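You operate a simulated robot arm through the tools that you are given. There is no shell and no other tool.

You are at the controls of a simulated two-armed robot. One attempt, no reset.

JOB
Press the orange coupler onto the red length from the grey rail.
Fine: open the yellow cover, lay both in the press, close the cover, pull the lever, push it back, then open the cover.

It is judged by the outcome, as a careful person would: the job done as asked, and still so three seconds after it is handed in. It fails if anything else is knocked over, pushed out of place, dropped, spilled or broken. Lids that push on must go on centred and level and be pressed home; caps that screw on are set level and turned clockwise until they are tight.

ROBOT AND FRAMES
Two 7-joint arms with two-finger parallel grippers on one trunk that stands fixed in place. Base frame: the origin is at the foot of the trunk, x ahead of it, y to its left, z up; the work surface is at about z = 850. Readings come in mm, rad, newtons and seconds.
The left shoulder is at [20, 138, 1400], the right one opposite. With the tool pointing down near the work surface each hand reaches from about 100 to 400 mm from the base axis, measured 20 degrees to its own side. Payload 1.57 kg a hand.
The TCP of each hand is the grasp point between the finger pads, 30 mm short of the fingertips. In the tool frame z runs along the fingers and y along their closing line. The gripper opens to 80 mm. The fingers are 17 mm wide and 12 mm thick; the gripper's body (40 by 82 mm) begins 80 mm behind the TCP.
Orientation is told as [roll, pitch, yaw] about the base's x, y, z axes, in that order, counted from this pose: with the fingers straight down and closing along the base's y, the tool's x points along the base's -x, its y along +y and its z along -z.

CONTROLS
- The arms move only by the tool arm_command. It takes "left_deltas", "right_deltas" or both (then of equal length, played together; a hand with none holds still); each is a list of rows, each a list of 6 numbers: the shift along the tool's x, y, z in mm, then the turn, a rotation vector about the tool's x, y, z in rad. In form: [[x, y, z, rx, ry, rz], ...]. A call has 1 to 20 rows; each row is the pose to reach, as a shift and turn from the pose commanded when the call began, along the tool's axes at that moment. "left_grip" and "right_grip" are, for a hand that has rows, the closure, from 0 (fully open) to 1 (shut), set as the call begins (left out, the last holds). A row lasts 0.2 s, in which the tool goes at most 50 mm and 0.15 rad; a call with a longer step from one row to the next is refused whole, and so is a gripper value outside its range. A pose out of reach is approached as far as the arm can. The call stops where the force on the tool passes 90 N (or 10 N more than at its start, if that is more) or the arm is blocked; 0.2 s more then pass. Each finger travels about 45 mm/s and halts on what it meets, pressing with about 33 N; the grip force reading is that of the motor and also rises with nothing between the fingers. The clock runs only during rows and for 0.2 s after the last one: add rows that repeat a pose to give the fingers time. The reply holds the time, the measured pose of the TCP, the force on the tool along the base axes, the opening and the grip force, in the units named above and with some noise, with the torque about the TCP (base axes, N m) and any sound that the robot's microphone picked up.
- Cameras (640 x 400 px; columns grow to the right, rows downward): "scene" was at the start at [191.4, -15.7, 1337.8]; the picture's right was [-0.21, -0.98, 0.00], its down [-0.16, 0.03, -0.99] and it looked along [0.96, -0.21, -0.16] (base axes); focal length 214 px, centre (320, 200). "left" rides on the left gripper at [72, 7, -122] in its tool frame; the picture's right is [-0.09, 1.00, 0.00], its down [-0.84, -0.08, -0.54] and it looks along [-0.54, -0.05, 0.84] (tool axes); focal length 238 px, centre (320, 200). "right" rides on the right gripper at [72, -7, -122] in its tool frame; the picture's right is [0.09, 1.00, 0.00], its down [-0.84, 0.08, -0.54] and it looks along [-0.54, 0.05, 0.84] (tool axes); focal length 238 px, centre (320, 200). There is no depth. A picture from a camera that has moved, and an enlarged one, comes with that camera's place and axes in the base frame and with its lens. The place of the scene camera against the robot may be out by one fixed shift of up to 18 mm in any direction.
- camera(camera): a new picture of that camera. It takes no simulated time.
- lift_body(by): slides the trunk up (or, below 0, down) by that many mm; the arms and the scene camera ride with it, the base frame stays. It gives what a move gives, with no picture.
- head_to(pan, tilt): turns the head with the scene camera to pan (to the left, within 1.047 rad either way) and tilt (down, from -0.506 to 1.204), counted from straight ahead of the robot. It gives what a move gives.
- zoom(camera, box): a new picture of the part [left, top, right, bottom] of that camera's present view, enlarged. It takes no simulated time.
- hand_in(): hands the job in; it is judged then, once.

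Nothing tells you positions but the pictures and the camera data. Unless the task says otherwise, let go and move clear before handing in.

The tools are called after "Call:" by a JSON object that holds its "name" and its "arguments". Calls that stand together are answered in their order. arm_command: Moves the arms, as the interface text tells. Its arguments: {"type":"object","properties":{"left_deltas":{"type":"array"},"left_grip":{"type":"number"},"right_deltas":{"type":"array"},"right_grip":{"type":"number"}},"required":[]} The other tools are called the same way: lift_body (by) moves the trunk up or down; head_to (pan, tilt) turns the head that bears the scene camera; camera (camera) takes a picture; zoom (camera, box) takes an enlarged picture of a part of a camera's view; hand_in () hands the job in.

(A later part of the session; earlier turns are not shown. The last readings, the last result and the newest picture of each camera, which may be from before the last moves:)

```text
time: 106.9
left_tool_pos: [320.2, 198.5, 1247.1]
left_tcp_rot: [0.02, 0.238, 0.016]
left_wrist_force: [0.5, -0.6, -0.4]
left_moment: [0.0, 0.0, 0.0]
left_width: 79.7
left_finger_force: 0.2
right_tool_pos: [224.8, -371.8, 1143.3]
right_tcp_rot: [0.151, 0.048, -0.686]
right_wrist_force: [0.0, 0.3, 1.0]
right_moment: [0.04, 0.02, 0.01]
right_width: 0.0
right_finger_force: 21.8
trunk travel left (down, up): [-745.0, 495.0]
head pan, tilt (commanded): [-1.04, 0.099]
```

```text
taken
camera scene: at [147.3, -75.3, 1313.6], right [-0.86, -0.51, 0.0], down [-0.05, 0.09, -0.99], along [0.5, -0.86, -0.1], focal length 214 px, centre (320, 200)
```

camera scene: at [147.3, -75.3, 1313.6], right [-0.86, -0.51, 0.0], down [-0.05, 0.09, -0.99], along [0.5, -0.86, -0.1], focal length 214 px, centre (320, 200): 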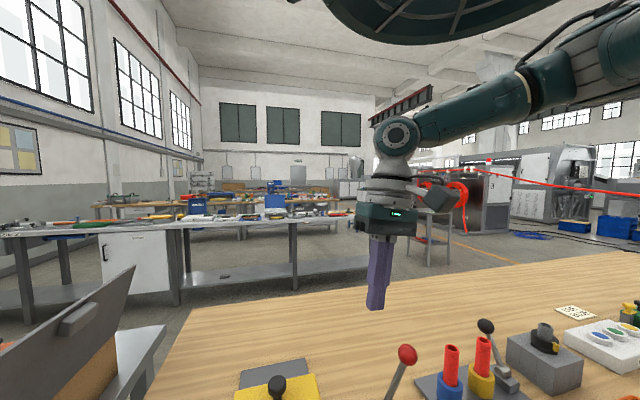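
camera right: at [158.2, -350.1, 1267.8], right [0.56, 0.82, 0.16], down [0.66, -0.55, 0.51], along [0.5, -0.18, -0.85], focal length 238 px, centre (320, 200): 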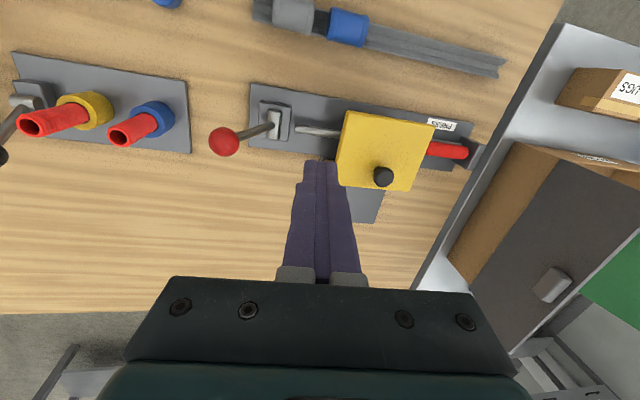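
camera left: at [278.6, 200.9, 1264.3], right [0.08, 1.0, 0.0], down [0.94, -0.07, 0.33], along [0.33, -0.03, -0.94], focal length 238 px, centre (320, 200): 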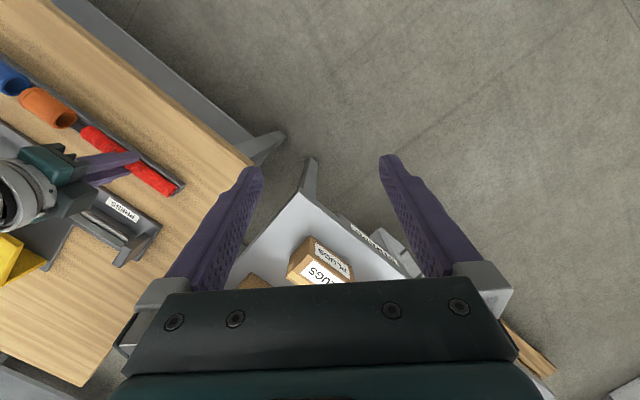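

The forearm comes from the right and behind, so the limit is probably how far the wrist folds back. Fingers pointing slightly toward +v worked earlier near there, and they would also line up with the lever rod. I'll retrace the original route via [226,-253] with yaw near 0 to reset the arm posture.

Call:
{"name": "arm_command", "arguments": {"right_deltas": [[15, 20, -15, 0.03, -0.01, 0], [30, 40, -30, 0.06, -0.02, 0], [45, 60, -45, 0.1, -0.03, 0], [60, 80, -60, 0.13, -0.04, 0], [75, 92, -60, 0.151, -0.048, 0], [75, 92, -60, 0.151, -0.048, 0]]}}

Call:
{"name": "arm_command", "arguments": {"right_deltas": [[0, 0, 0, 0, 0, -0.14], [0, 0, 0, 0, 0, -0.28], [0, 0, 0, 0, 0, -0.42], [0, 0, 0, 0, 0, -0.56], [0, 0, 0, 0, 0, -0.69], [0, 0, 0, 0, 0, -0.69]]}}

Call:
{"name": "camera", "arguments": {"camera": "scene"}}

```text
time: 108.3
left_tool_pos: [320.9, 198.1, 1246.5]
left_tcp_rot: [0.018, 0.238, 0.017]
left_wrist_force: [0.2, -0.3, 0.1]
left_moment: [0.01, 0.01, -0.01]
left_width: 80.1
left_finger_force: 0.1
right_tool_pos: [209.4, -266.5, 1203.4]
right_tcp_rot: [-0.073, 0.066, -0.697]
right_wrist_force: [0.1, 0.1, -0.2]
right_moment: [-0.01, 0.0, -0.01]
right_width: 0.0
right_finger_force: 21.7
trunk travel left (down, up): [-745.0, 495.0]
head pan, tilt (commanded): [-1.04, 0.099]
```

```text
time: 109.7
left_tool_pos: [320.3, 196.1, 1247.2]
left_tcp_rot: [0.02, 0.241, 0.016]
left_wrist_force: [-0.1, 0.6, -0.1]
left_moment: [0.0, -0.01, -0.01]
left_width: 80.0
left_finger_force: 0.0
right_tool_pos: [209.2, -266.3, 1202.9]
right_tcp_rot: [-0.019, 0.094, 0.005]
right_wrist_force: [0.7, -0.6, -0.7]
right_moment: [-0.03, 0.01, 0.01]
right_width: 0.0
right_finger_force: 21.4
trunk travel left (down, up): [-745.0, 495.0]
head pan, tilt (commanded): [-1.04, 0.099]
```

```text
taken
camera scene: at [147.2, -75.3, 1313.7], right [-0.86, -0.51, 0.0], down [-0.05, 0.09, -1.0], along [0.5, -0.86, -0.1], focal length 214 px, centre (320, 200)
```

scene: 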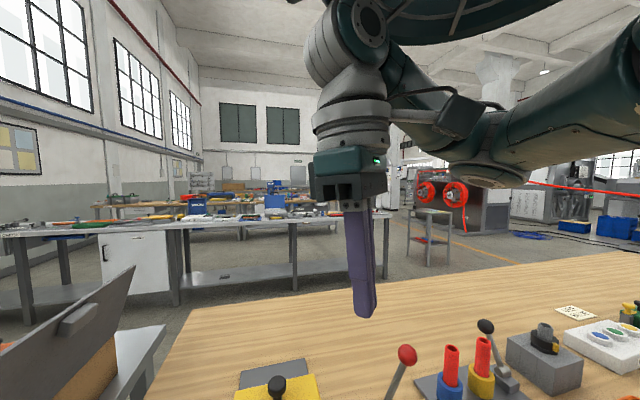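

The elbow sits below the wrist because the hand is high relative to the shoulder. I'll lower the hand first, then move out toward the ball.

Call:
{"name": "arm_command", "arguments": {"right_deltas": [[0, 0, 35, -0.01, -0.03, 0], [0, 0, 70, -0.019, -0.06, 0], [0, 0, 105, -0.019, -0.094, 0], [0, 0, 140, -0.019, -0.094, 0], [0, 0, 140, -0.019, -0.094, 0]], "right_grip": 0.2}}

Call:
{"name": "arm_command", "arguments": {"right_deltas": [[0, -35, 0, 0, 0, 0], [0, -70, 0, 0, 0, 0], [0, -105, 0, 0, 0, 0], [0, -130, 0, 0, 0, 0], [0, -130, 0, 0, 0, 0]]}}

Call:
{"name": "camera", "arguments": {"camera": "scene"}}

```text
time: 110.9
left_tool_pos: [321.5, 197.6, 1246.8]
left_tcp_rot: [0.02, 0.238, 0.014]
left_wrist_force: [0.5, 0.1, 1.0]
left_moment: [-0.03, 0.01, 0.02]
left_width: 80.1
left_finger_force: 0.0
right_tool_pos: [220.2, -266.7, 1080.2]
right_tcp_rot: [0.014, -0.094, -0.004]
right_wrist_force: [-0.2, 0.7, 1.2]
right_moment: [0.0, 0.0, 0.04]
right_width: 64.0
right_finger_force: 0.1
trunk travel left (down, up): [-745.0, 495.0]
head pan, tilt (commanded): [-1.04, 0.099]
```

```text
time: 112.1
left_tool_pos: [320.9, 197.1, 1247.6]
left_tcp_rot: [0.018, 0.24, 0.015]
left_wrist_force: [-0.2, 0.6, 0.2]
left_moment: [0.0, -0.01, -0.01]
left_width: 80.0
left_finger_force: 0.1
right_tool_pos: [221.0, -392.4, 1074.5]
right_tcp_rot: [0.026, -0.094, -0.002]
right_wrist_force: [0.4, -0.2, 0.1]
right_moment: [-0.01, 0.01, -0.01]
right_width: 63.9
right_finger_force: 0.0
trunk travel left (down, up): [-745.0, 495.0]
head pan, tilt (commanded): [-1.04, 0.099]
```

```text
taken
camera scene: at [147.2, -75.3, 1313.7], right [-0.86, -0.51, 0.0], down [-0.05, 0.09, -1.0], along [0.5, -0.86, -0.1], focal length 214 px, centre (320, 200)
```

scene: 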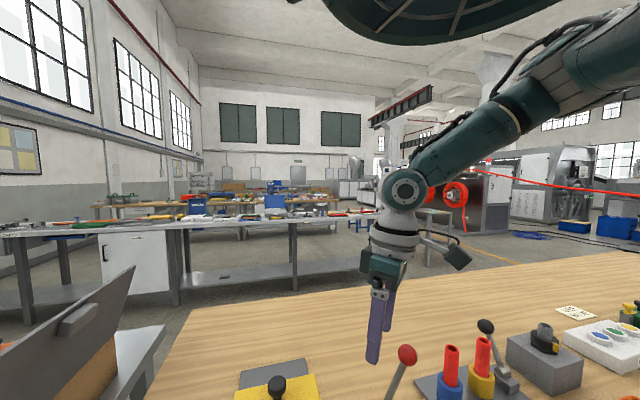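

The posture is much better now, with the forearm sloping down. I'll level the hand and turn to yaw +45° here.

Call:
{"name": "arm_command", "arguments": {"right_deltas": [[0, 0, 0, 0.013, 0.047, 0], [0, 0, 0, 0.026, 0.094, 0], [0, 0, 0, 0.026, 0.094, 0]]}}

Call:
{"name": "arm_command", "arguments": {"right_deltas": [[0, 0, 0, 0, 0, -0.14], [0, 0, 0, 0, 0, -0.28], [0, 0, 0, 0, 0, -0.42], [0, 0, 0, 0, 0, -0.56], [0, 0, 0, 0, 0, -0.7], [0, 0, 0, 0, 0, -0.785], [0, 0, 0, 0, 0, -0.785]]}}

Call:
{"name": "camera", "arguments": {"camera": "right"}}

```text
time: 112.9
left_tool_pos: [320.7, 196.5, 1247.2]
left_tcp_rot: [0.018, 0.24, 0.016]
left_wrist_force: [0.5, 0.9, -0.3]
left_moment: [-0.03, -0.03, 0.01]
left_width: 80.3
left_finger_force: 0.1
right_tool_pos: [219.9, -396.5, 1077.4]
right_tcp_rot: [-0.013, 0.001, -0.004]
right_wrist_force: [0.4, -0.6, -0.5]
right_moment: [0.01, 0.0, 0.02]
right_width: 64.0
right_finger_force: 0.0
trunk travel left (down, up): [-745.0, 495.0]
head pan, tilt (commanded): [-1.04, 0.099]
```

```text
time: 114.5
left_tool_pos: [321.4, 197.3, 1246.7]
left_tcp_rot: [0.019, 0.241, 0.015]
left_wrist_force: [0.3, -0.5, 0.8]
left_moment: [0.03, 0.0, -0.03]
left_width: 79.8
left_finger_force: 0.0
right_tool_pos: [219.7, -396.7, 1078.3]
right_tcp_rot: [-0.008, 0.01, 0.783]
right_wrist_force: [-0.5, 0.0, -0.1]
right_moment: [-0.03, -0.03, 0.0]
right_width: 64.0
right_finger_force: 0.1
trunk travel left (down, up): [-745.0, 495.0]
head pan, tilt (commanded): [-1.04, 0.099]
```

```text
taken
camera right: at [174.4, -450.4, 1202.0], right [-0.77, 0.64, -0.01], down [0.54, 0.65, 0.53], along [0.35, 0.4, -0.85], focal length 238 px, centre (320, 200)
```

right: 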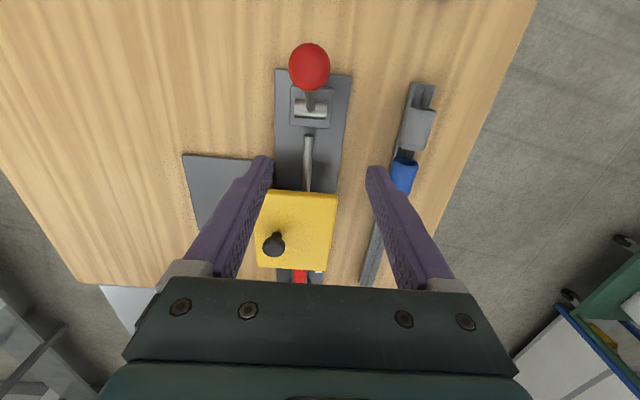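

Call:
{"name": "arm_command", "arguments": {"right_deltas": [[15, -4, 0, 0, 0, 0], [30, -8, 0, 0, 0, 0], [45, -11, 0, 0, 0, 0], [58.5, -13.7, 0, 0, 0, 0], [58.5, -13.7, 0, 0, 0, 0]]}}

Call:
{"name": "camera", "arguments": {"camera": "right"}}

```text
time: 115.9
left_tool_pos: [320.4, 196.9, 1246.6]
left_tcp_rot: [0.019, 0.239, 0.016]
left_wrist_force: [0.8, 1.1, 0.1]
left_moment: [0.02, 0.0, 0.0]
left_width: 79.7
left_finger_force: 0.1
right_tool_pos: [192.8, -422.9, 1062.9]
right_tcp_rot: [0.042, -0.037, 0.796]
right_wrist_force: [0.3, 0.5, 0.2]
right_moment: [-0.03, 0.01, -0.03]
right_width: 64.0
right_finger_force: 0.0
trunk travel left (down, up): [-745.0, 495.0]
head pan, tilt (commanded): [-1.04, 0.099]
stopped in row 5 (right hand): the arm was blocked; the commanded pose is now the measured one
```

```text
taken
camera right: at [147.1, -486.7, 1181.9], right [-0.78, 0.63, 0.04], down [0.53, 0.62, 0.58], along [0.34, 0.47, -0.82], focal length 238 px, centre (320, 200)
```

right: 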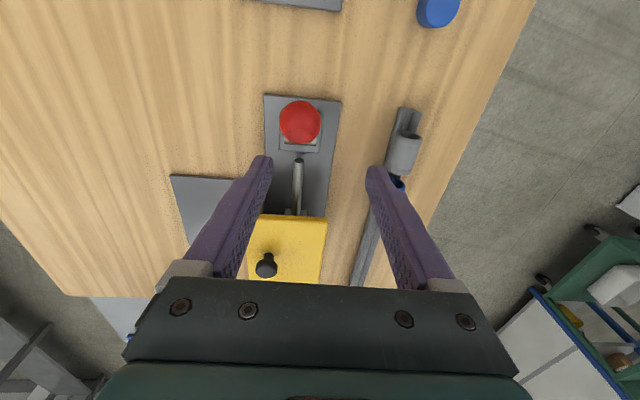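

Raising the trunk clearly helped. I'll back off slightly, raise it further, bring the hand back down and try again.

Call:
{"name": "arm_command", "arguments": {"right_deltas": [[-15, 0, -5, 0.02, 0.02, 0], [-35, 0, -10, 0.042, 0.037, 0], [-35, 0, -10, 0.042, 0.037, 0]]}}

Call:
{"name": "lift_body", "arguments": {"by": 150}}

Call:
{"name": "arm_command", "arguments": {"right_deltas": [[0, 0, 40, 0, 0, 0], [0, 0, 80, 0, 0, 0], [0, 0, 120, 0, 0, 0], [0, 0, 150, 0, 0, 0], [0, 0, 150, 0, 0, 0]]}}

```text
time: 116.7
left_tool_pos: [321.0, 197.0, 1247.5]
left_tcp_rot: [0.019, 0.239, 0.017]
left_wrist_force: [-0.1, 0.2, 0.6]
left_moment: [-0.01, 0.0, 0.01]
left_width: 79.9
left_finger_force: 0.1
right_tool_pos: [216.0, -400.4, 1073.5]
right_tcp_rot: [-0.005, 0.002, 0.798]
right_wrist_force: [0.0, -0.4, -0.3]
right_moment: [-0.02, 0.02, 0.0]
right_width: 63.8
right_finger_force: 0.0
trunk travel left (down, up): [-745.0, 495.0]
head pan, tilt (commanded): [-1.04, 0.099]
```

```text
time: 118.5
left_tool_pos: [321.2, 197.7, 1396.5]
left_tcp_rot: [0.02, 0.239, 0.015]
left_wrist_force: [-0.8, -1.1, -0.4]
left_moment: [0.01, 0.03, -0.03]
left_width: 79.6
left_finger_force: 0.1
right_tool_pos: [215.8, -400.3, 1223.8]
right_tcp_rot: [-0.004, 0.002, 0.798]
right_wrist_force: [-0.7, -0.2, 0.6]
right_moment: [0.05, -0.02, 0.02]
right_width: 63.9
right_finger_force: 0.2
trunk travel left (down, up): [-895.0, 345.0]
head pan, tilt (commanded): [-1.04, 0.099]
```

```text
time: 119.7
left_tool_pos: [321.0, 196.5, 1397.0]
left_tcp_rot: [0.02, 0.239, 0.015]
left_wrist_force: [-0.1, 0.1, 0.2]
left_moment: [-0.01, 0.01, 0.0]
left_width: 79.8
left_finger_force: 0.0
right_tool_pos: [215.2, -400.6, 1072.4]
right_tcp_rot: [-0.003, 0.001, 0.797]
right_wrist_force: [0.0, 0.0, 0.0]
right_moment: [-0.02, 0.02, -0.03]
right_width: 63.9
right_finger_force: 0.0
trunk travel left (down, up): [-895.0, 345.0]
head pan, tilt (commanded): [-1.04, 0.099]
```

Call:
{"name": "arm_command", "arguments": {"right_deltas": [[15, -4, 0, 0, 0, 0.012], [30, -8, 0, 0, 0, 0.012], [43, -11, 0, 0, 0, 0.012], [52.9, -13.7, 0, 0, 0, 0.012], [52.9, -13.7, 0, 0, 0, 0.012]]}}

Call:
{"name": "camera", "arguments": {"camera": "right"}}

Call:
{"name": "camera", "arguments": {"camera": "scene"}}

```text
time: 120.9
left_tool_pos: [320.3, 197.7, 1396.3]
left_tcp_rot: [0.019, 0.24, 0.015]
left_wrist_force: [-0.1, 0.2, -0.2]
left_moment: [0.02, 0.02, 0.0]
left_width: 80.0
left_finger_force: 0.0
right_tool_pos: [189.0, -448.5, 1073.8]
right_tcp_rot: [-0.002, 0.002, 0.786]
right_wrist_force: [0.5, 0.3, -0.3]
right_moment: [-0.06, 0.0, -0.02]
right_width: 64.2
right_finger_force: 0.2
trunk travel left (down, up): [-895.0, 345.0]
head pan, tilt (commanded): [-1.04, 0.099]
```

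```text
taken
camera right: at [142.2, -503.9, 1196.8], right [-0.77, 0.64, 0.0], down [0.54, 0.65, 0.54], along [0.35, 0.41, -0.84], focal length 238 px, centre (320, 200)
```

right: 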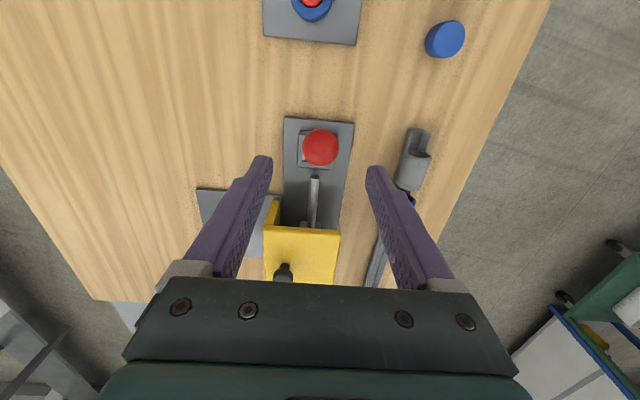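

```text
taken
camera scene: at [147.2, -75.3, 1463.7], right [-0.86, -0.51, 0.0], down [-0.05, 0.09, -1.0], along [0.5, -0.86, -0.1], focal length 214 px, centre (320, 200)
```

scene: 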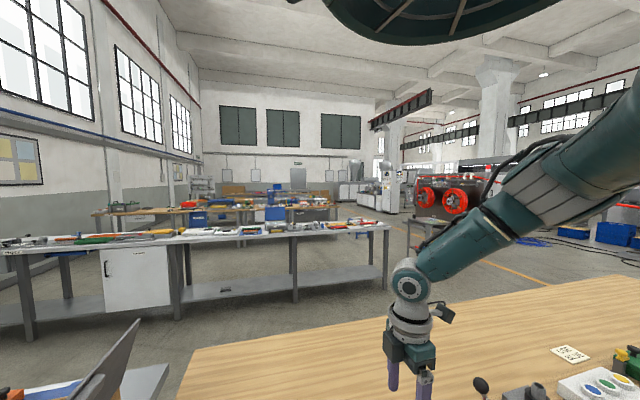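

The hand is now exactly above the ball, with no joint limit. Descending and gripping the ball.

Call:
{"name": "arm_command", "arguments": {"right_deltas": [[0, 0, 25, 0, 0, 0], [0, 0, 50, 0, 0, 0], [0, 0, 66, 0, 0, 0], [0, 0, 66, 0, 0, 0]]}}

Call:
{"name": "arm_command", "arguments": {"right_deltas": [[0, 0, 0, 0, 0, 0], [0, 0, 0, 0, 0, 0], [0, 0, 0, 0, 0, 0], [0, 0, 0, 0, 0, 0], [0, 0, 0, 0, 0, 0]], "right_grip": 1.0}}

Call:
{"name": "camera", "arguments": {"camera": "right"}}

Call:
{"name": "head_to", "arguments": {"pan": -0.95, "tilt": 0.85}}

Call:
{"name": "camera", "arguments": {"camera": "scene"}}

```text
time: 121.9
left_tool_pos: [321.1, 197.1, 1397.4]
left_tcp_rot: [0.018, 0.24, 0.015]
left_wrist_force: [-0.7, 1.5, 0.2]
left_moment: [-0.03, 0.0, 0.0]
left_width: 79.9
left_finger_force: 0.0
right_tool_pos: [188.2, -448.4, 1008.0]
right_tcp_rot: [-0.003, 0.002, 0.787]
right_wrist_force: [-0.8, -0.2, 0.3]
right_moment: [-0.02, 0.0, 0.01]
right_width: 64.1
right_finger_force: 0.0
trunk travel left (down, up): [-895.0, 345.0]
head pan, tilt (commanded): [-1.04, 0.099]
```

```text
time: 123.1
left_tool_pos: [321.5, 196.9, 1397.2]
left_tcp_rot: [0.019, 0.24, 0.015]
left_wrist_force: [-0.5, 0.9, 0.7]
left_moment: [-0.01, -0.02, -0.02]
left_width: 80.0
left_finger_force: 0.0
right_tool_pos: [187.4, -448.4, 1007.6]
right_tcp_rot: [-0.002, 0.001, 0.785]
right_wrist_force: [-3.1, 3.1, 3.4]
right_moment: [0.1, 0.01, -0.01]
right_width: 31.0
right_finger_force: 39.6
trunk travel left (down, up): [-895.0, 345.0]
head pan, tilt (commanded): [-1.04, 0.099]
```

```text
taken
camera right: at [141.9, -503.9, 1130.8], right [-0.77, 0.64, 0.0], down [0.54, 0.65, 0.54], along [0.35, 0.42, -0.84], focal length 238 px, centre (320, 200)
```

right: 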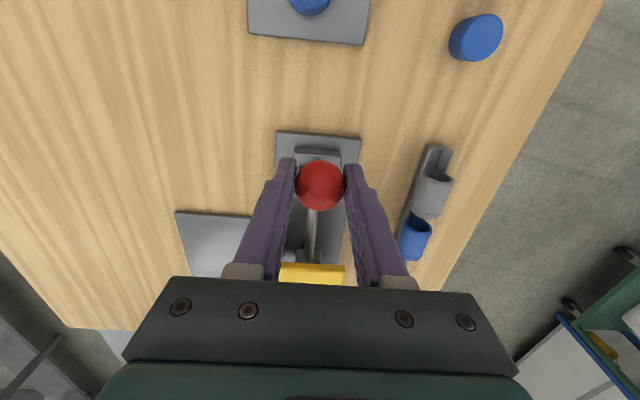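

```text
time: 124.2
left_tool_pos: [320.0, 197.8, 1397.1]
left_tcp_rot: [0.019, 0.239, 0.016]
left_wrist_force: [-0.2, 0.3, -0.1]
left_moment: [0.0, 0.02, 0.01]
left_width: 80.3
left_finger_force: 0.0
right_tool_pos: [187.5, -447.8, 1008.1]
right_tcp_rot: [-0.001, 0.002, 0.785]
right_wrist_force: [-3.7, 4.6, 5.0]
right_moment: [0.07, 0.03, 0.03]
right_width: 30.9
right_finger_force: 40.2
trunk travel left (down, up): [-895.0, 345.0]
head pan, tilt (commanded): [-0.949, 0.85]
```

```text
taken
camera scene: at [146.0, -59.3, 1396.6], right [-0.81, -0.58, 0.0], down [-0.44, 0.61, -0.66], along [0.38, -0.54, -0.75], focal length 214 px, centre (320, 200)
```

scene: 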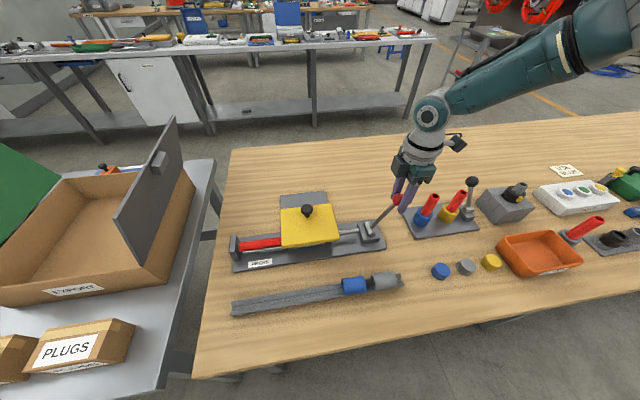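

The ball is gripped (31 mm). I'll pull gently along its arc toward +v and watch the force.

Call:
{"name": "arm_command", "arguments": {"right_deltas": [[-3.5, 0, -1.6, 0, 0, 0], [-7.1, 0, -3.1, 0, 0, 0]]}}

Call:
{"name": "zoom", "arguments": {"camera": "scene", "box": [220, 170, 460, 290]}}

```text
time: 124.8
left_tool_pos: [319.6, 196.3, 1396.9]
left_tcp_rot: [0.02, 0.24, 0.016]
left_wrist_force: [-0.1, -0.3, -1.0]
left_moment: [-0.01, -0.01, 0.0]
left_width: 80.4
left_finger_force: 0.1
right_tool_pos: [190.9, -444.8, 1010.9]
right_tcp_rot: [-0.003, 0.006, 0.788]
right_wrist_force: [-3.9, -7.0, -10.6]
right_moment: [-0.88, 0.86, 0.01]
right_width: 31.2
right_finger_force: 39.9
trunk travel left (down, up): [-895.0, 345.0]
head pan, tilt (commanded): [-0.949, 0.85]
```

```text
2.67 times, centred on (340, 230) of scene
camera zoom: at [145.5, -59.6, 1396.4], right [-0.81, -0.58, 0.0], down [-0.44, 0.61, -0.66], along [0.38, -0.54, -0.75], focal length 572 px, centre (267, 120)
```

zoom: 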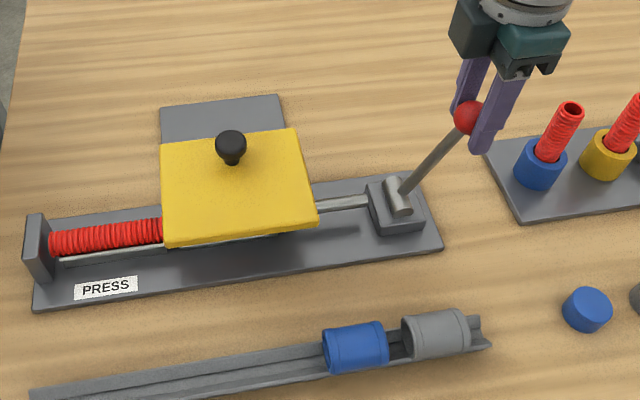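

The lever moves toward +v with mild resistance. Continuing along the arc.

Call:
{"name": "arm_command", "arguments": {"right_deltas": [[-5.6, 0, -2, 0, 0, 0], [-11, 0, -3.8, 0, 0, 0], [-16.3, 0, -5.3, 0, 0, 0], [-21.7, 0, -6.6, 0, 0, 0]]}}

Call:
{"name": "zoom", "arguments": {"camera": "scene", "box": [220, 170, 460, 290]}}

```text
time: 125.8
left_tool_pos: [319.7, 196.4, 1396.7]
left_tcp_rot: [0.017, 0.24, 0.015]
left_wrist_force: [0.0, 0.3, -0.5]
left_moment: [-0.04, -0.01, 0.01]
left_width: 80.0
left_finger_force: 0.0
right_tool_pos: [207.8, -428.3, 1018.1]
right_tcp_rot: [-0.002, 0.004, 0.784]
right_wrist_force: [-10.6, -4.8, -0.3]
right_moment: [-0.88, 0.91, 0.02]
right_width: 31.0
right_finger_force: 40.6
trunk travel left (down, up): [-895.0, 345.0]
head pan, tilt (commanded): [-0.949, 0.85]
```

```text
2.67 times, centred on (340, 230) of scene
camera zoom: at [145.1, -60.0, 1396.5], right [-0.81, -0.58, 0.0], down [-0.44, 0.61, -0.66], along [0.38, -0.54, -0.75], focal length 572 px, centre (267, 120)
```

zoom: 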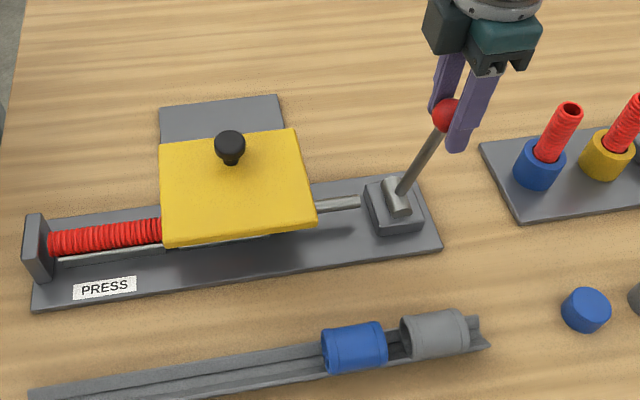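

The ram follows the lever, so this is the right direction. Continuing the stroke.

Call:
{"name": "arm_command", "arguments": {"right_deltas": [[-5.7, 0, -1, 0, 0, 0], [-11.3, 0, -1.9, 0, 0, 0], [-17, 0, -2.4, 0, 0, 0], [-22.6, 0, -2.8, 0, 0, 0]]}}

Call:
{"name": "arm_command", "arguments": {"right_deltas": [[-5.7, 0, 0, 0, 0, 0], [-11.4, 0, 0.1, 0, 0, 0], [-17.1, 0, 0.6, 0, 0, 0], [-22.8, 0, 1.2, 0, 0, 0]]}}

Call:
{"name": "zoom", "arguments": {"camera": "scene", "box": [220, 170, 460, 290]}}

```text
time: 126.8
left_tool_pos: [320.3, 197.2, 1395.7]
left_tcp_rot: [0.016, 0.241, 0.016]
left_wrist_force: [1.3, -0.6, 0.2]
left_moment: [0.02, 0.01, -0.03]
left_width: 80.3
left_finger_force: 0.0
right_tool_pos: [224.1, -412.3, 1020.2]
right_tcp_rot: [-0.002, 0.003, 0.785]
right_wrist_force: [-10.5, -3.2, 4.3]
right_moment: [-0.85, 0.88, 0.02]
right_width: 31.0
right_finger_force: 40.4
trunk travel left (down, up): [-895.0, 345.0]
head pan, tilt (commanded): [-0.949, 0.85]
```

```text
time: 127.8
left_tool_pos: [320.9, 197.2, 1395.6]
left_tcp_rot: [0.017, 0.24, 0.017]
left_wrist_force: [0.2, -0.7, -0.4]
left_moment: [0.02, -0.03, 0.04]
left_width: 80.2
left_finger_force: 0.1
right_tool_pos: [238.2, -397.1, 1019.5]
right_tcp_rot: [-0.004, 0.005, 0.786]
right_wrist_force: [-8.2, -6.5, -3.5]
right_moment: [-0.87, 0.84, 0.04]
right_width: 31.2
right_finger_force: 40.0
trunk travel left (down, up): [-895.0, 345.0]
head pan, tilt (commanded): [-0.949, 0.85]
```

```text
2.67 times, centred on (340, 230) of scene
camera zoom: at [145.3, -60.0, 1396.3], right [-0.81, -0.58, 0.0], down [-0.44, 0.61, -0.66], along [0.38, -0.54, -0.75], focal length 572 px, centre (267, 120)
```

zoom: 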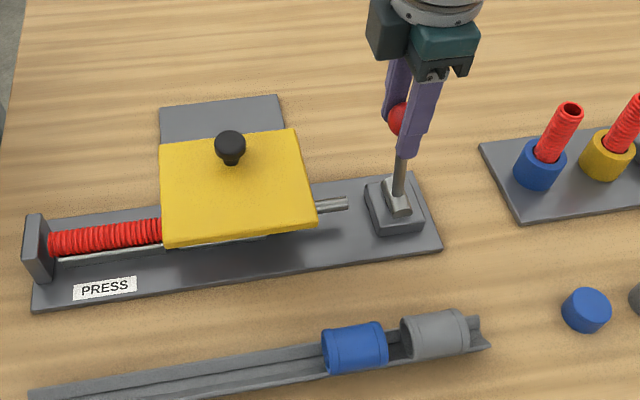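

Call:
{"name": "arm_command", "arguments": {"right_deltas": [[-5.6, 0, 1, 0, 0, 0], [-11.2, 0, 2.1, 0, 0, 0], [-16.7, 0, 3.5, 0, 0, 0], [-22.2, 0, 5.1, 0, 0, 0]]}}

Call:
{"name": "arm_command", "arguments": {"right_deltas": [[-5.3, 0, 1.9, 0, 0, 0], [-10.6, 0, 4, 0, 0, 0], [-15.8, 0, 6.3, 0, 0, 0], [-20.9, 0, 8.9, 0, 0, 0]]}}

Call:
{"name": "zoom", "arguments": {"camera": "scene", "box": [220, 170, 460, 290]}}

```text
time: 128.8
left_tool_pos: [319.5, 197.7, 1396.6]
left_tcp_rot: [0.019, 0.24, 0.015]
left_wrist_force: [0.5, 0.2, -0.7]
left_moment: [-0.01, -0.02, 0.01]
left_width: 80.1
left_finger_force: 0.0
right_tool_pos: [255.3, -381.1, 1014.1]
right_tcp_rot: [-0.001, 0.003, 0.784]
right_wrist_force: [-9.2, 0.4, 9.6]
right_moment: [-0.84, 0.89, -0.05]
right_width: 31.1
right_finger_force: 39.9
trunk travel left (down, up): [-895.0, 345.0]
head pan, tilt (commanded): [-0.949, 0.85]
```

```text
time: 129.8
left_tool_pos: [319.6, 196.8, 1395.7]
left_tcp_rot: [0.017, 0.242, 0.017]
left_wrist_force: [0.1, 0.2, 0.1]
left_moment: [0.04, -0.03, 0.05]
left_width: 79.9
left_finger_force: 0.1
right_tool_pos: [269.9, -367.1, 1005.7]
right_tcp_rot: [0.0, 0.006, 0.787]
right_wrist_force: [-17.9, -0.5, 19.6]
right_moment: [0.01, 0.12, 0.05]
right_width: 31.1
right_finger_force: 40.7
trunk travel left (down, up): [-895.0, 345.0]
head pan, tilt (commanded): [-0.949, 0.85]
```

```text
2.67 times, centred on (340, 230) of scene
camera zoom: at [145.0, -60.2, 1396.7], right [-0.81, -0.58, 0.0], down [-0.44, 0.61, -0.66], along [0.38, -0.54, -0.75], focal length 572 px, centre (267, 120)
```

zoom: 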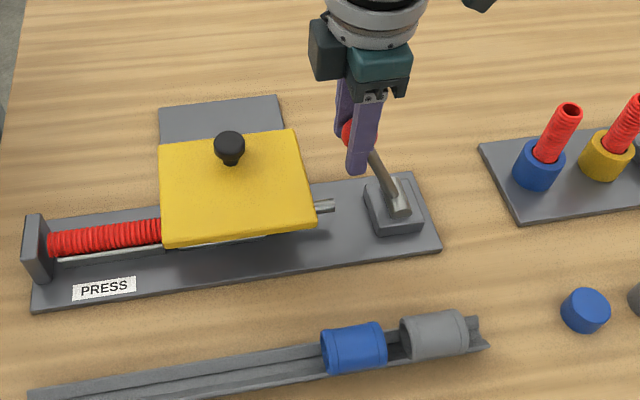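

Resistance is growing, so the press fit is engaging. I'll continue in smaller steps.

Call:
{"name": "arm_command", "arguments": {"right_deltas": [[-3.5, 0, 1, 0, 0, 0], [-7, 0, 2.5, 0, 0, 0], [-10, 0, 4.2, 0, 0, 0]]}}

Call:
{"name": "zoom", "arguments": {"camera": "scene", "box": [220, 170, 460, 290]}}

```text
time: 130.6
left_tool_pos: [320.5, 198.4, 1396.0]
left_tcp_rot: [0.02, 0.239, 0.016]
left_wrist_force: [1.0, -0.3, 0.2]
left_moment: [0.0, -0.02, 0.0]
left_width: 80.1
left_finger_force: 0.0
right_tool_pos: [280.6, -357.0, 1002.0]
right_tcp_rot: [-0.007, -0.006, 0.787]
right_wrist_force: [0.0, 0.3, 0.1]
right_moment: [0.0, -0.01, 0.03]
right_width: 0.0
right_finger_force: 21.7
trunk travel left (down, up): [-895.0, 345.0]
head pan, tilt (commanded): [-0.949, 0.85]
```

```text
2.67 times, centred on (340, 230) of scene
camera zoom: at [146.1, -59.5, 1396.2], right [-0.81, -0.58, 0.0], down [-0.44, 0.61, -0.66], along [0.38, -0.54, -0.75], focal length 572 px, centre (267, 120)
```

zoom: 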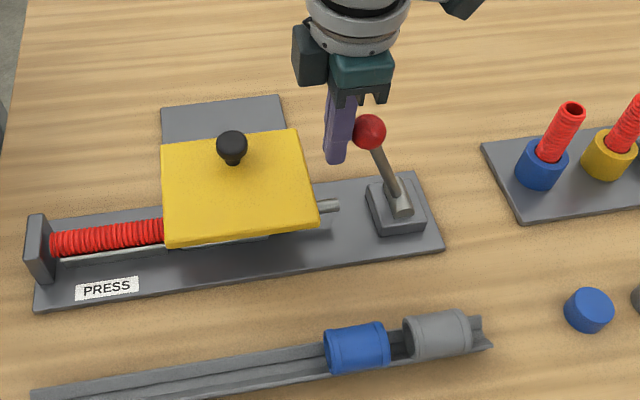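

The ball slipped out of the grip under load. The lever now leans to the other side, about symmetric to where it started. I'll check where it is and whether the stroke is complete.

Call:
{"name": "camera", "arguments": {"camera": "right"}}

Call:
{"name": "arm_command", "arguments": {"right_deltas": [[0, 0, -15, 0, 0, 0], [0, 0, -40, 0, 0, 0], [0, 0, -60, 0, 0, 0], [0, 0, -60, 0, 0, 0]]}}

Call:
{"name": "camera", "arguments": {"camera": "right"}}

Call:
{"name": "zoom", "arguments": {"camera": "scene", "box": [220, 190, 400, 290]}}

```text
taken
camera right: at [233.8, -412.7, 1123.3], right [-0.77, 0.64, -0.01], down [0.53, 0.65, 0.55], along [0.35, 0.42, -0.84], focal length 238 px, centre (320, 200)
```

right: 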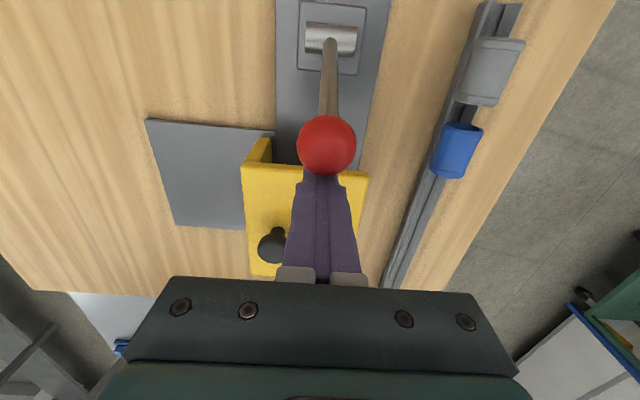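

```text
time: 131.6
left_tool_pos: [321.1, 197.7, 1396.6]
left_tcp_rot: [0.019, 0.238, 0.017]
left_wrist_force: [-0.8, -0.9, 0.1]
left_moment: [-0.01, -0.03, -0.02]
left_width: 79.8
left_finger_force: 0.1
right_tool_pos: [278.9, -359.0, 1061.4]
right_tcp_rot: [-0.001, 0.003, 0.786]
right_wrist_force: [-0.6, 0.4, 0.4]
right_moment: [0.03, -0.02, -0.03]
right_width: 0.2
right_finger_force: 20.8
trunk travel left (down, up): [-895.0, 345.0]
head pan, tilt (commanded): [-0.949, 0.85]
```

```text
taken
camera right: at [232.5, -413.7, 1184.1], right [-0.77, 0.64, 0.0], down [0.54, 0.65, 0.54], along [0.35, 0.41, -0.84], focal length 238 px, centre (320, 200)
```

right: 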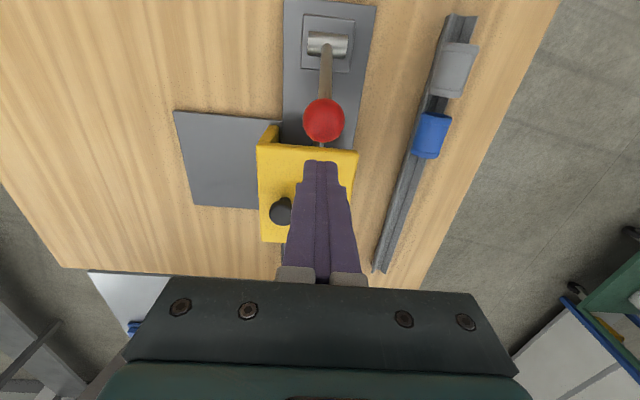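

```text
3.56 times, centred on (310, 240) of scene
camera zoom: at [146.2, -59.5, 1396.6], right [-0.81, -0.58, 0.0], down [-0.44, 0.61, -0.66], along [0.38, -0.54, -0.75], focal length 763 px, centre (356, 58)
```

zoom: 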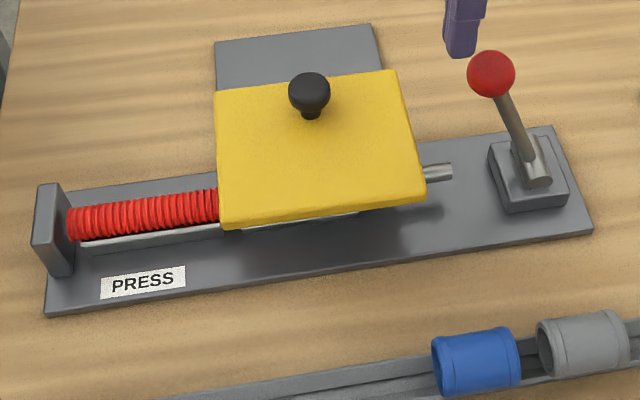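

The ball is now near v≈-81 (lever about +21°). To check for the end stop I'll go behind it with closed fingers and push firmly toward +v.

Call:
{"name": "arm_command", "arguments": {"right_deltas": [[0, 0, -20, 0, 0, 0], [25, 1, -25, 0, 0, 0], [50, 1, -25, 0, 0, 0], [73, 1, -25, 0, 0, 0], [73, 1, -5, 0, 0, 0], [73, 1, 25, 0, 0, 0], [73, 1, 44, 0, 0, 0], [73, 1, 44, 0, 0, 0]]}}

Call:
{"name": "camera", "arguments": {"camera": "right"}}

Call:
{"name": "zoom", "arguments": {"camera": "scene", "box": [300, 150, 440, 270]}}

```text
time: 133.4
left_tool_pos: [320.5, 198.3, 1396.9]
left_tcp_rot: [0.019, 0.24, 0.015]
left_wrist_force: [0.2, 0.3, -0.2]
left_moment: [-0.01, -0.02, -0.05]
left_width: 80.0
left_finger_force: 0.1
right_tool_pos: [227.3, -409.2, 1017.7]
right_tcp_rot: [-0.004, 0.002, 0.785]
right_wrist_force: [-0.3, -0.4, -0.1]
right_moment: [-0.02, 0.0, 0.0]
right_width: 0.1
right_finger_force: 21.6
trunk travel left (down, up): [-895.0, 345.0]
head pan, tilt (commanded): [-0.949, 0.85]
```

```text
taken
camera right: at [180.2, -465.4, 1140.4], right [-0.77, 0.64, 0.0], down [0.54, 0.65, 0.54], along [0.35, 0.41, -0.84], focal length 238 px, centre (320, 200)
```

right: 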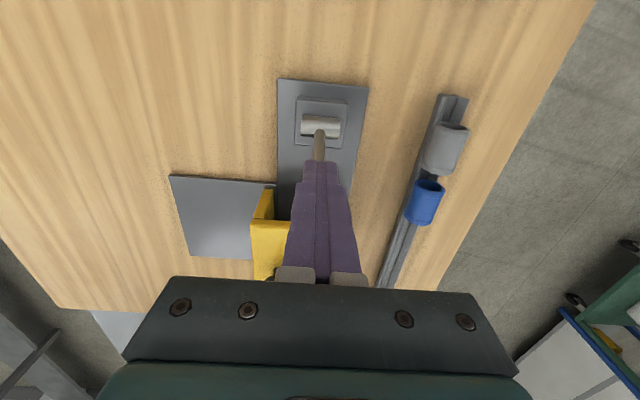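

```text
3.33 times, centred on (370, 210) of scene
camera zoom: at [146.2, -59.5, 1396.6], right [-0.81, -0.58, 0.0], down [-0.44, 0.61, -0.66], along [0.38, -0.54, -0.75], focal length 715 px, centre (153, 167)
```

zoom: 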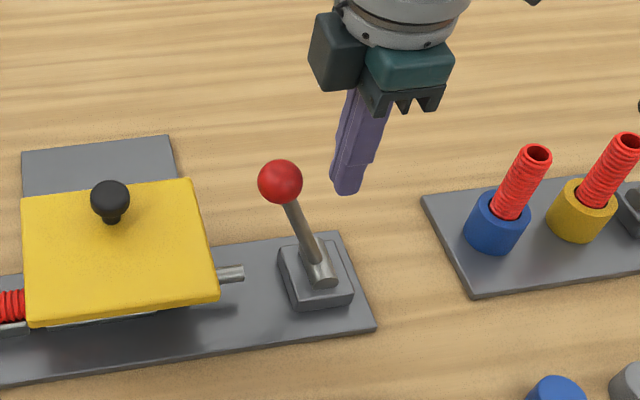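

Call:
{"name": "arm_command", "arguments": {"right_deltas": [[-10, 0, 0, 0, 0, 0], [-18, 0, 0, 0, 0, 0], [-22, 0, 0, 0, 0, 0]]}}

Call:
{"name": "arm_command", "arguments": {"right_deltas": [[-2, 0, 0, 0, 0, 0], [-4, 0, 0.5, 0, 0, 0]]}}

Call:
{"name": "zoom", "arguments": {"camera": "scene", "box": [300, 150, 440, 270]}}

```text
time: 134.2
left_tool_pos: [320.7, 197.4, 1396.7]
left_tcp_rot: [0.019, 0.24, 0.016]
left_wrist_force: [-0.1, -0.6, -0.5]
left_moment: [0.0, -0.02, 0.01]
left_width: 80.1
left_finger_force: 0.1
right_tool_pos: [241.8, -395.3, 1017.6]
right_tcp_rot: [-0.004, 0.002, 0.786]
right_wrist_force: [0.4, -0.9, 0.3]
right_moment: [0.0, 0.02, -0.01]
right_width: 0.0
right_finger_force: 21.6
trunk travel left (down, up): [-895.0, 345.0]
head pan, tilt (commanded): [-0.949, 0.85]
```

```text
time: 134.8
left_tool_pos: [320.3, 198.4, 1396.8]
left_tcp_rot: [0.019, 0.238, 0.016]
left_wrist_force: [0.0, -0.3, 0.6]
left_moment: [0.02, 0.01, -0.03]
left_width: 79.9
left_finger_force: 0.0
right_tool_pos: [244.1, -390.4, 1016.4]
right_tcp_rot: [-0.002, 0.001, 0.785]
right_wrist_force: [-0.3, 0.0, -0.5]
right_moment: [-0.03, -0.01, 0.0]
right_width: 0.1
right_finger_force: 20.6
trunk travel left (down, up): [-895.0, 345.0]
head pan, tilt (commanded): [-0.949, 0.85]
```

```text
3.33 times, centred on (370, 210) of scene
camera zoom: at [146.1, -59.5, 1396.6], right [-0.81, -0.58, 0.0], down [-0.44, 0.61, -0.66], along [0.38, -0.54, -0.75], focal length 715 px, centre (153, 167)
```

zoom: 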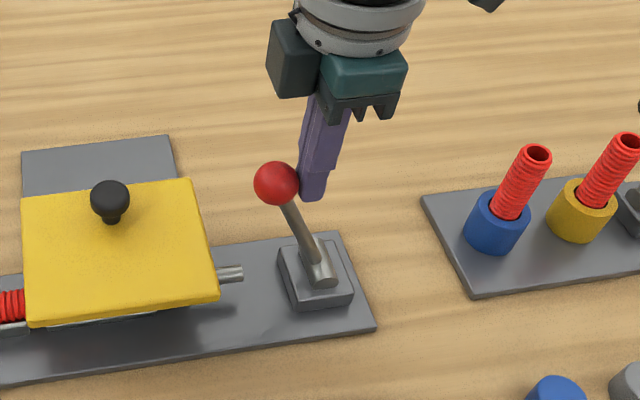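

Call:
{"name": "arm_command", "arguments": {"right_deltas": [[-3, 0, 1, 0, 0, 0], [-6, 0, 2, 0, 0, 0]]}}

Call:
{"name": "arm_command", "arguments": {"right_deltas": [[-3, 0, 1.2, 0, 0, 0], [-6, 0, 2.5, 0, 0, 0]]}}

Call:
{"name": "zoom", "arguments": {"camera": "scene", "box": [300, 150, 440, 270]}}

```text
time: 135.4
left_tool_pos: [319.1, 196.7, 1395.7]
left_tcp_rot: [0.018, 0.242, 0.016]
left_wrist_force: [0.1, 0.5, -0.6]
left_moment: [-0.04, -0.02, 0.01]
left_width: 80.1
left_finger_force: 0.0
right_tool_pos: [246.9, -388.4, 1014.2]
right_tcp_rot: [-0.002, 0.008, 0.786]
right_wrist_force: [-7.0, -7.3, 4.2]
right_moment: [-0.12, 0.1, -0.02]
right_width: 0.0
right_finger_force: 20.4
trunk travel left (down, up): [-895.0, 345.0]
head pan, tilt (commanded): [-0.949, 0.85]
```

```text
time: 136.0
left_tool_pos: [319.1, 195.1, 1394.9]
left_tcp_rot: [0.016, 0.243, 0.016]
left_wrist_force: [-1.6, -0.6, -0.2]
left_moment: [0.03, 0.01, 0.01]
left_width: 80.0
left_finger_force: 0.1
right_tool_pos: [248.2, -390.1, 1012.8]
right_tcp_rot: [-0.001, 0.02, 0.784]
right_wrist_force: [-21.3, -18.9, 11.3]
right_moment: [-0.36, 0.06, 0.04]
right_width: 0.0
right_finger_force: 21.4
trunk travel left (down, up): [-895.0, 345.0]
head pan, tilt (commanded): [-0.949, 0.85]
```

```text
3.33 times, centred on (370, 210) of scene
camera zoom: at [144.4, -61.7, 1396.5], right [-0.81, -0.58, 0.01], down [-0.44, 0.61, -0.66], along [0.38, -0.54, -0.75], focal length 715 px, centre (153, 167)
```

zoom: 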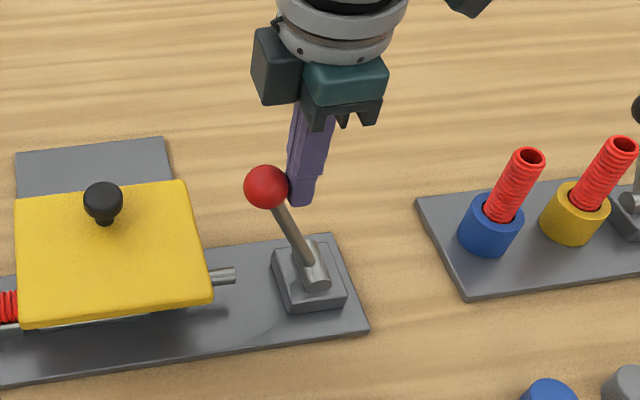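

Call:
{"name": "arm_command", "arguments": {"right_deltas": [[-3, 0, 1.2, 0, 0, 0], [-6, 0, 2.5, 0, 0, 0]]}}

Call:
{"name": "zoom", "arguments": {"camera": "scene", "box": [300, 150, 440, 270]}}

```text
time: 136.6
left_tool_pos: [317.9, 194.6, 1394.1]
left_tcp_rot: [0.014, 0.245, 0.014]
left_wrist_force: [-0.7, 0.4, -1.6]
left_moment: [-0.01, -0.01, 0.02]
left_width: 80.2
left_finger_force: 0.0
right_tool_pos: [247.5, -389.9, 1010.2]
right_tcp_rot: [0.0, 0.03, 0.783]
right_wrist_force: [-32.3, -26.2, 18.7]
right_moment: [-0.21, 0.28, 0.05]
right_width: 0.0
right_finger_force: 20.7
trunk travel left (down, up): [-895.0, 345.0]
head pan, tilt (commanded): [-0.949, 0.85]
```

```text
3.33 times, centred on (370, 210) of scene
camera zoom: at [143.6, -62.6, 1396.5], right [-0.81, -0.58, 0.01], down [-0.44, 0.61, -0.66], along [0.38, -0.54, -0.75], focal length 715 px, centre (153, 167)
```

zoom: 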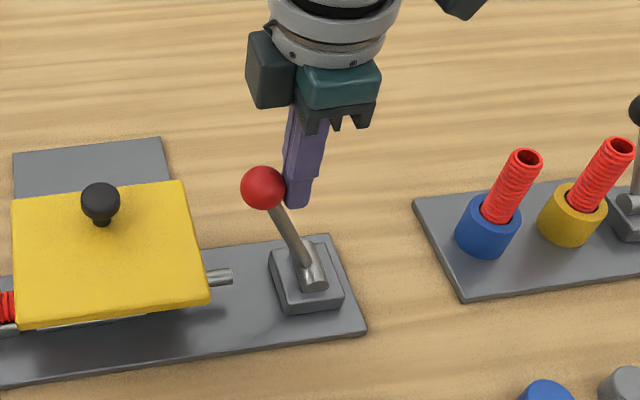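

The lever holds at 41 N without moving, so that is the hard end of the stroke. Next I'll go over to the other side of the ball and push the lever back.

Call:
{"name": "arm_command", "arguments": {"right_deltas": [[15, 0, 0, 0, 0, 0], [30, 0, 0, 0, 0, 0], [30, 0, -35, 0, 0, 0], [30, 0, -65, 0, 0, 0], [0, 0, -70, 0, 0, 0], [-30, 0, -70, 0, 0, 0], [-46, 0, -70, 0, 0, 0], [-46, 0, -40, 0, 0, 0], [-46, 0, -5, 0, 0, 0], [-46, 0, -5, 0, 0, 0]]}}

Call:
{"name": "camera", "arguments": {"camera": "right"}}

Call:
{"name": "zoom", "arguments": {"camera": "scene", "box": [300, 150, 440, 270]}}

```text
time: 138.8
left_tool_pos: [320.8, 197.4, 1397.2]
left_tcp_rot: [0.019, 0.24, 0.016]
left_wrist_force: [0.0, 0.7, -0.2]
left_moment: [-0.05, 0.01, -0.02]
left_width: 80.0
left_finger_force: 0.0
right_tool_pos: [290.2, -345.5, 1014.0]
right_tcp_rot: [-0.004, 0.001, 0.788]
right_wrist_force: [1.0, -0.6, 1.1]
right_moment: [-0.02, -0.03, -0.03]
right_width: 0.0
right_finger_force: 21.5
trunk travel left (down, up): [-895.0, 345.0]
head pan, tilt (commanded): [-0.949, 0.85]
```

```text
taken
camera right: at [243.6, -400.9, 1137.0], right [-0.77, 0.64, 0.0], down [0.54, 0.65, 0.54], along [0.35, 0.41, -0.84], focal length 238 px, centre (320, 200)
```

right: 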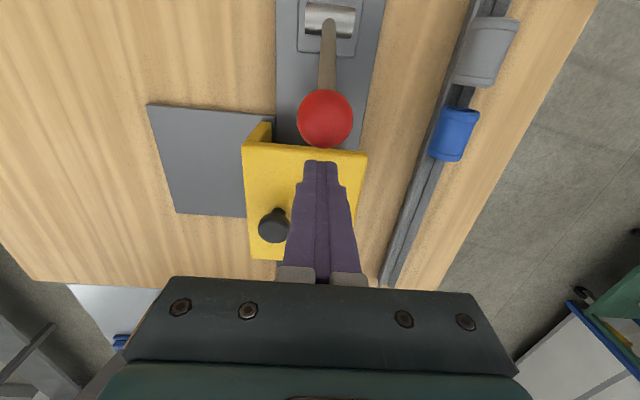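

```text
3.33 times, centred on (370, 210) of scene
camera zoom: at [146.2, -59.5, 1396.6], right [-0.81, -0.58, 0.0], down [-0.44, 0.61, -0.66], along [0.38, -0.54, -0.75], focal length 715 px, centre (153, 167)
```

zoom: 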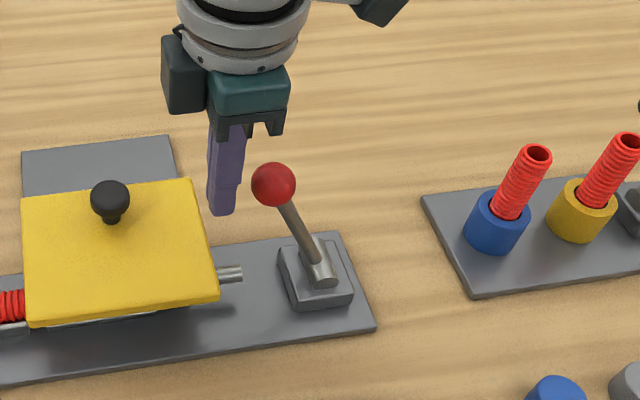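

Call:
{"name": "arm_command", "arguments": {"right_deltas": [[8, 0, 0, 0, 0, 0], [16, 0, -1, 0, 0, 0], [24, 0, -3, 0, 0, 0], [32, 0, -6, 0, 0, 0], [41, 0, -8, 0, 0, 0]]}}

Call:
{"name": "zoom", "arguments": {"camera": "scene", "box": [300, 150, 440, 270]}}

```text
time: 140.0
left_tool_pos: [319.9, 197.5, 1398.0]
left_tcp_rot: [0.021, 0.239, 0.016]
left_wrist_force: [-0.3, -0.4, 0.7]
left_moment: [-0.03, 0.01, 0.02]
left_width: 80.0
left_finger_force: 0.0
right_tool_pos: [261.1, -373.8, 1022.4]
right_tcp_rot: [-0.003, 0.002, 0.784]
right_wrist_force: [0.4, -0.4, 0.2]
right_moment: [-0.02, -0.02, 0.0]
right_width: 0.0
right_finger_force: 21.3
trunk travel left (down, up): [-895.0, 345.0]
head pan, tilt (commanded): [-0.949, 0.85]
```

```text
3.33 times, centred on (370, 210) of scene
camera zoom: at [146.2, -59.4, 1396.6], right [-0.81, -0.58, 0.0], down [-0.44, 0.61, -0.66], along [0.38, -0.54, -0.75], focal length 715 px, centre (153, 167)
```

zoom: 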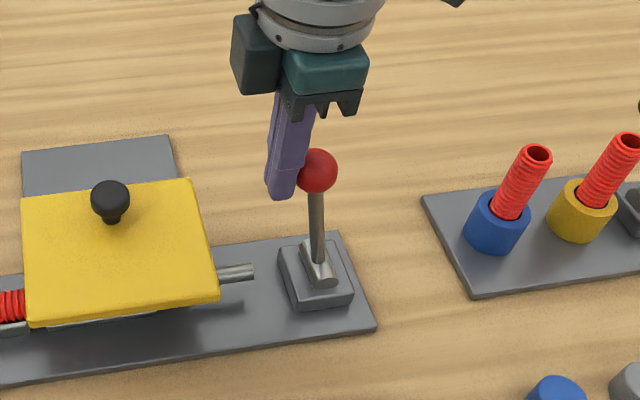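

The lever is following easily. I'll continue pushing it back to its start position.

Call:
{"name": "arm_command", "arguments": {"right_deltas": [[8, 0, -1, 0, 0, 0], [16, 0, -2, 0, 0, 0], [24, 0, -2, 0, 0, 0], [33, 0, -1.5, 0, 0, 0], [42, 0, 0, 0, 0, 0], [50, 0, 2, 0, 0, 0]]}}

Call:
{"name": "zoom", "arguments": {"camera": "scene", "box": [300, 150, 440, 270]}}

```text
time: 141.4
left_tool_pos: [320.8, 196.8, 1396.0]
left_tcp_rot: [0.019, 0.241, 0.015]
left_wrist_force: [-0.5, -0.2, 0.0]
left_moment: [-0.02, 0.0, 0.01]
left_width: 80.2
left_finger_force: 0.1
right_tool_pos: [225.3, -411.1, 1021.0]
right_tcp_rot: [-0.003, 0.0, 0.785]
right_wrist_force: [0.1, -0.8, -0.6]
right_moment: [0.02, -0.02, -0.02]
right_width: 0.0
right_finger_force: 21.5
trunk travel left (down, up): [-895.0, 345.0]
head pan, tilt (commanded): [-0.949, 0.85]
```

```text
3.33 times, centred on (370, 210) of scene
camera zoom: at [146.2, -59.5, 1396.6], right [-0.81, -0.58, 0.0], down [-0.44, 0.61, -0.66], along [0.38, -0.54, -0.75], focal length 715 px, centre (153, 167)
```

zoom: 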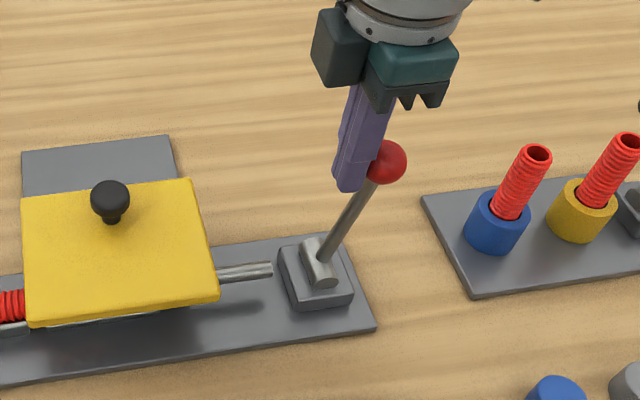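

Call:
{"name": "arm_command", "arguments": {"right_deltas": [[7, 0, 1.5, 0, 0, 0], [14, 0, 3.5, 0, 0, 0], [20, 0, 6, 0, 0, 0], [25, 0, 8, 0, 0, 0]]}}

Call:
{"name": "arm_command", "arguments": {"right_deltas": [[2, 0, 1, 0, 0, 0], [4, 0, 2, 0, 0, 0]]}}

Call:
{"name": "zoom", "arguments": {"camera": "scene", "box": [300, 150, 440, 270]}}

```text
time: 142.4
left_tool_pos: [320.6, 197.1, 1397.1]
left_tcp_rot: [0.018, 0.238, 0.017]
left_wrist_force: [0.0, -0.2, -0.6]
left_moment: [0.03, 0.03, 0.01]
left_width: 79.8
left_finger_force: 0.1
right_tool_pos: [207.9, -428.6, 1012.2]
right_tcp_rot: [-0.003, 0.002, 0.784]
right_wrist_force: [-0.2, -0.1, -0.6]
right_moment: [-0.04, -0.01, 0.01]
right_width: 0.0
right_finger_force: 21.2
trunk travel left (down, up): [-895.0, 345.0]
head pan, tilt (commanded): [-0.949, 0.85]
```

```text
time: 143.0
left_tool_pos: [320.1, 197.3, 1398.2]
left_tcp_rot: [0.02, 0.24, 0.015]
left_wrist_force: [-0.3, -0.6, 0.1]
left_moment: [0.02, -0.04, 0.04]
left_width: 80.4
left_finger_force: 0.1
right_tool_pos: [206.2, -430.0, 1011.1]
right_tcp_rot: [-0.005, -0.001, 0.785]
right_wrist_force: [1.5, 2.2, 1.1]
right_moment: [0.02, 0.02, 0.0]
right_width: 0.3
right_finger_force: 20.8
trunk travel left (down, up): [-895.0, 345.0]
head pan, tilt (commanded): [-0.949, 0.85]
```

```text
3.33 times, centred on (370, 210) of scene
camera zoom: at [146.4, -59.3, 1396.7], right [-0.81, -0.58, 0.0], down [-0.44, 0.61, -0.66], along [0.38, -0.54, -0.75], focal length 715 px, centre (153, 167)
```

zoom: 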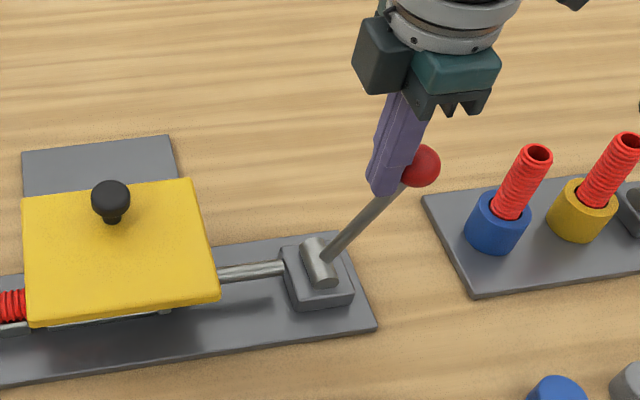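

Call:
{"name": "arm_command", "arguments": {"right_deltas": [[2, 0, 1, 0, 0, 0], [4, 0, 2, 0, 0, 0]]}}

Call:
{"name": "zoom", "arguments": {"camera": "scene", "box": [300, 150, 440, 270]}}

```text
time: 143.6
left_tool_pos: [322.3, 198.1, 1397.6]
left_tcp_rot: [0.023, 0.236, 0.015]
left_wrist_force: [0.7, -0.6, 0.1]
left_moment: [-0.02, 0.02, -0.03]
left_width: 80.1
left_finger_force: 0.1
right_tool_pos: [206.2, -430.5, 1008.7]
right_tcp_rot: [-0.006, -0.008, 0.784]
right_wrist_force: [10.2, 13.4, 8.4]
right_moment: [0.13, -0.18, -0.06]
right_width: 0.0
right_finger_force: 21.1
trunk travel left (down, up): [-895.0, 345.0]
head pan, tilt (commanded): [-0.949, 0.85]
```

```text
3.33 times, centred on (370, 210) of scene
camera zoom: at [147.3, -58.6, 1397.0], right [-0.81, -0.58, 0.0], down [-0.44, 0.61, -0.66], along [0.39, -0.54, -0.75], focal length 715 px, centre (153, 167)
```

zoom: 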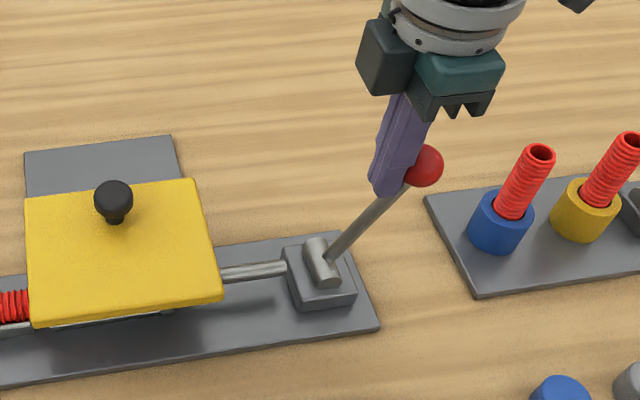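

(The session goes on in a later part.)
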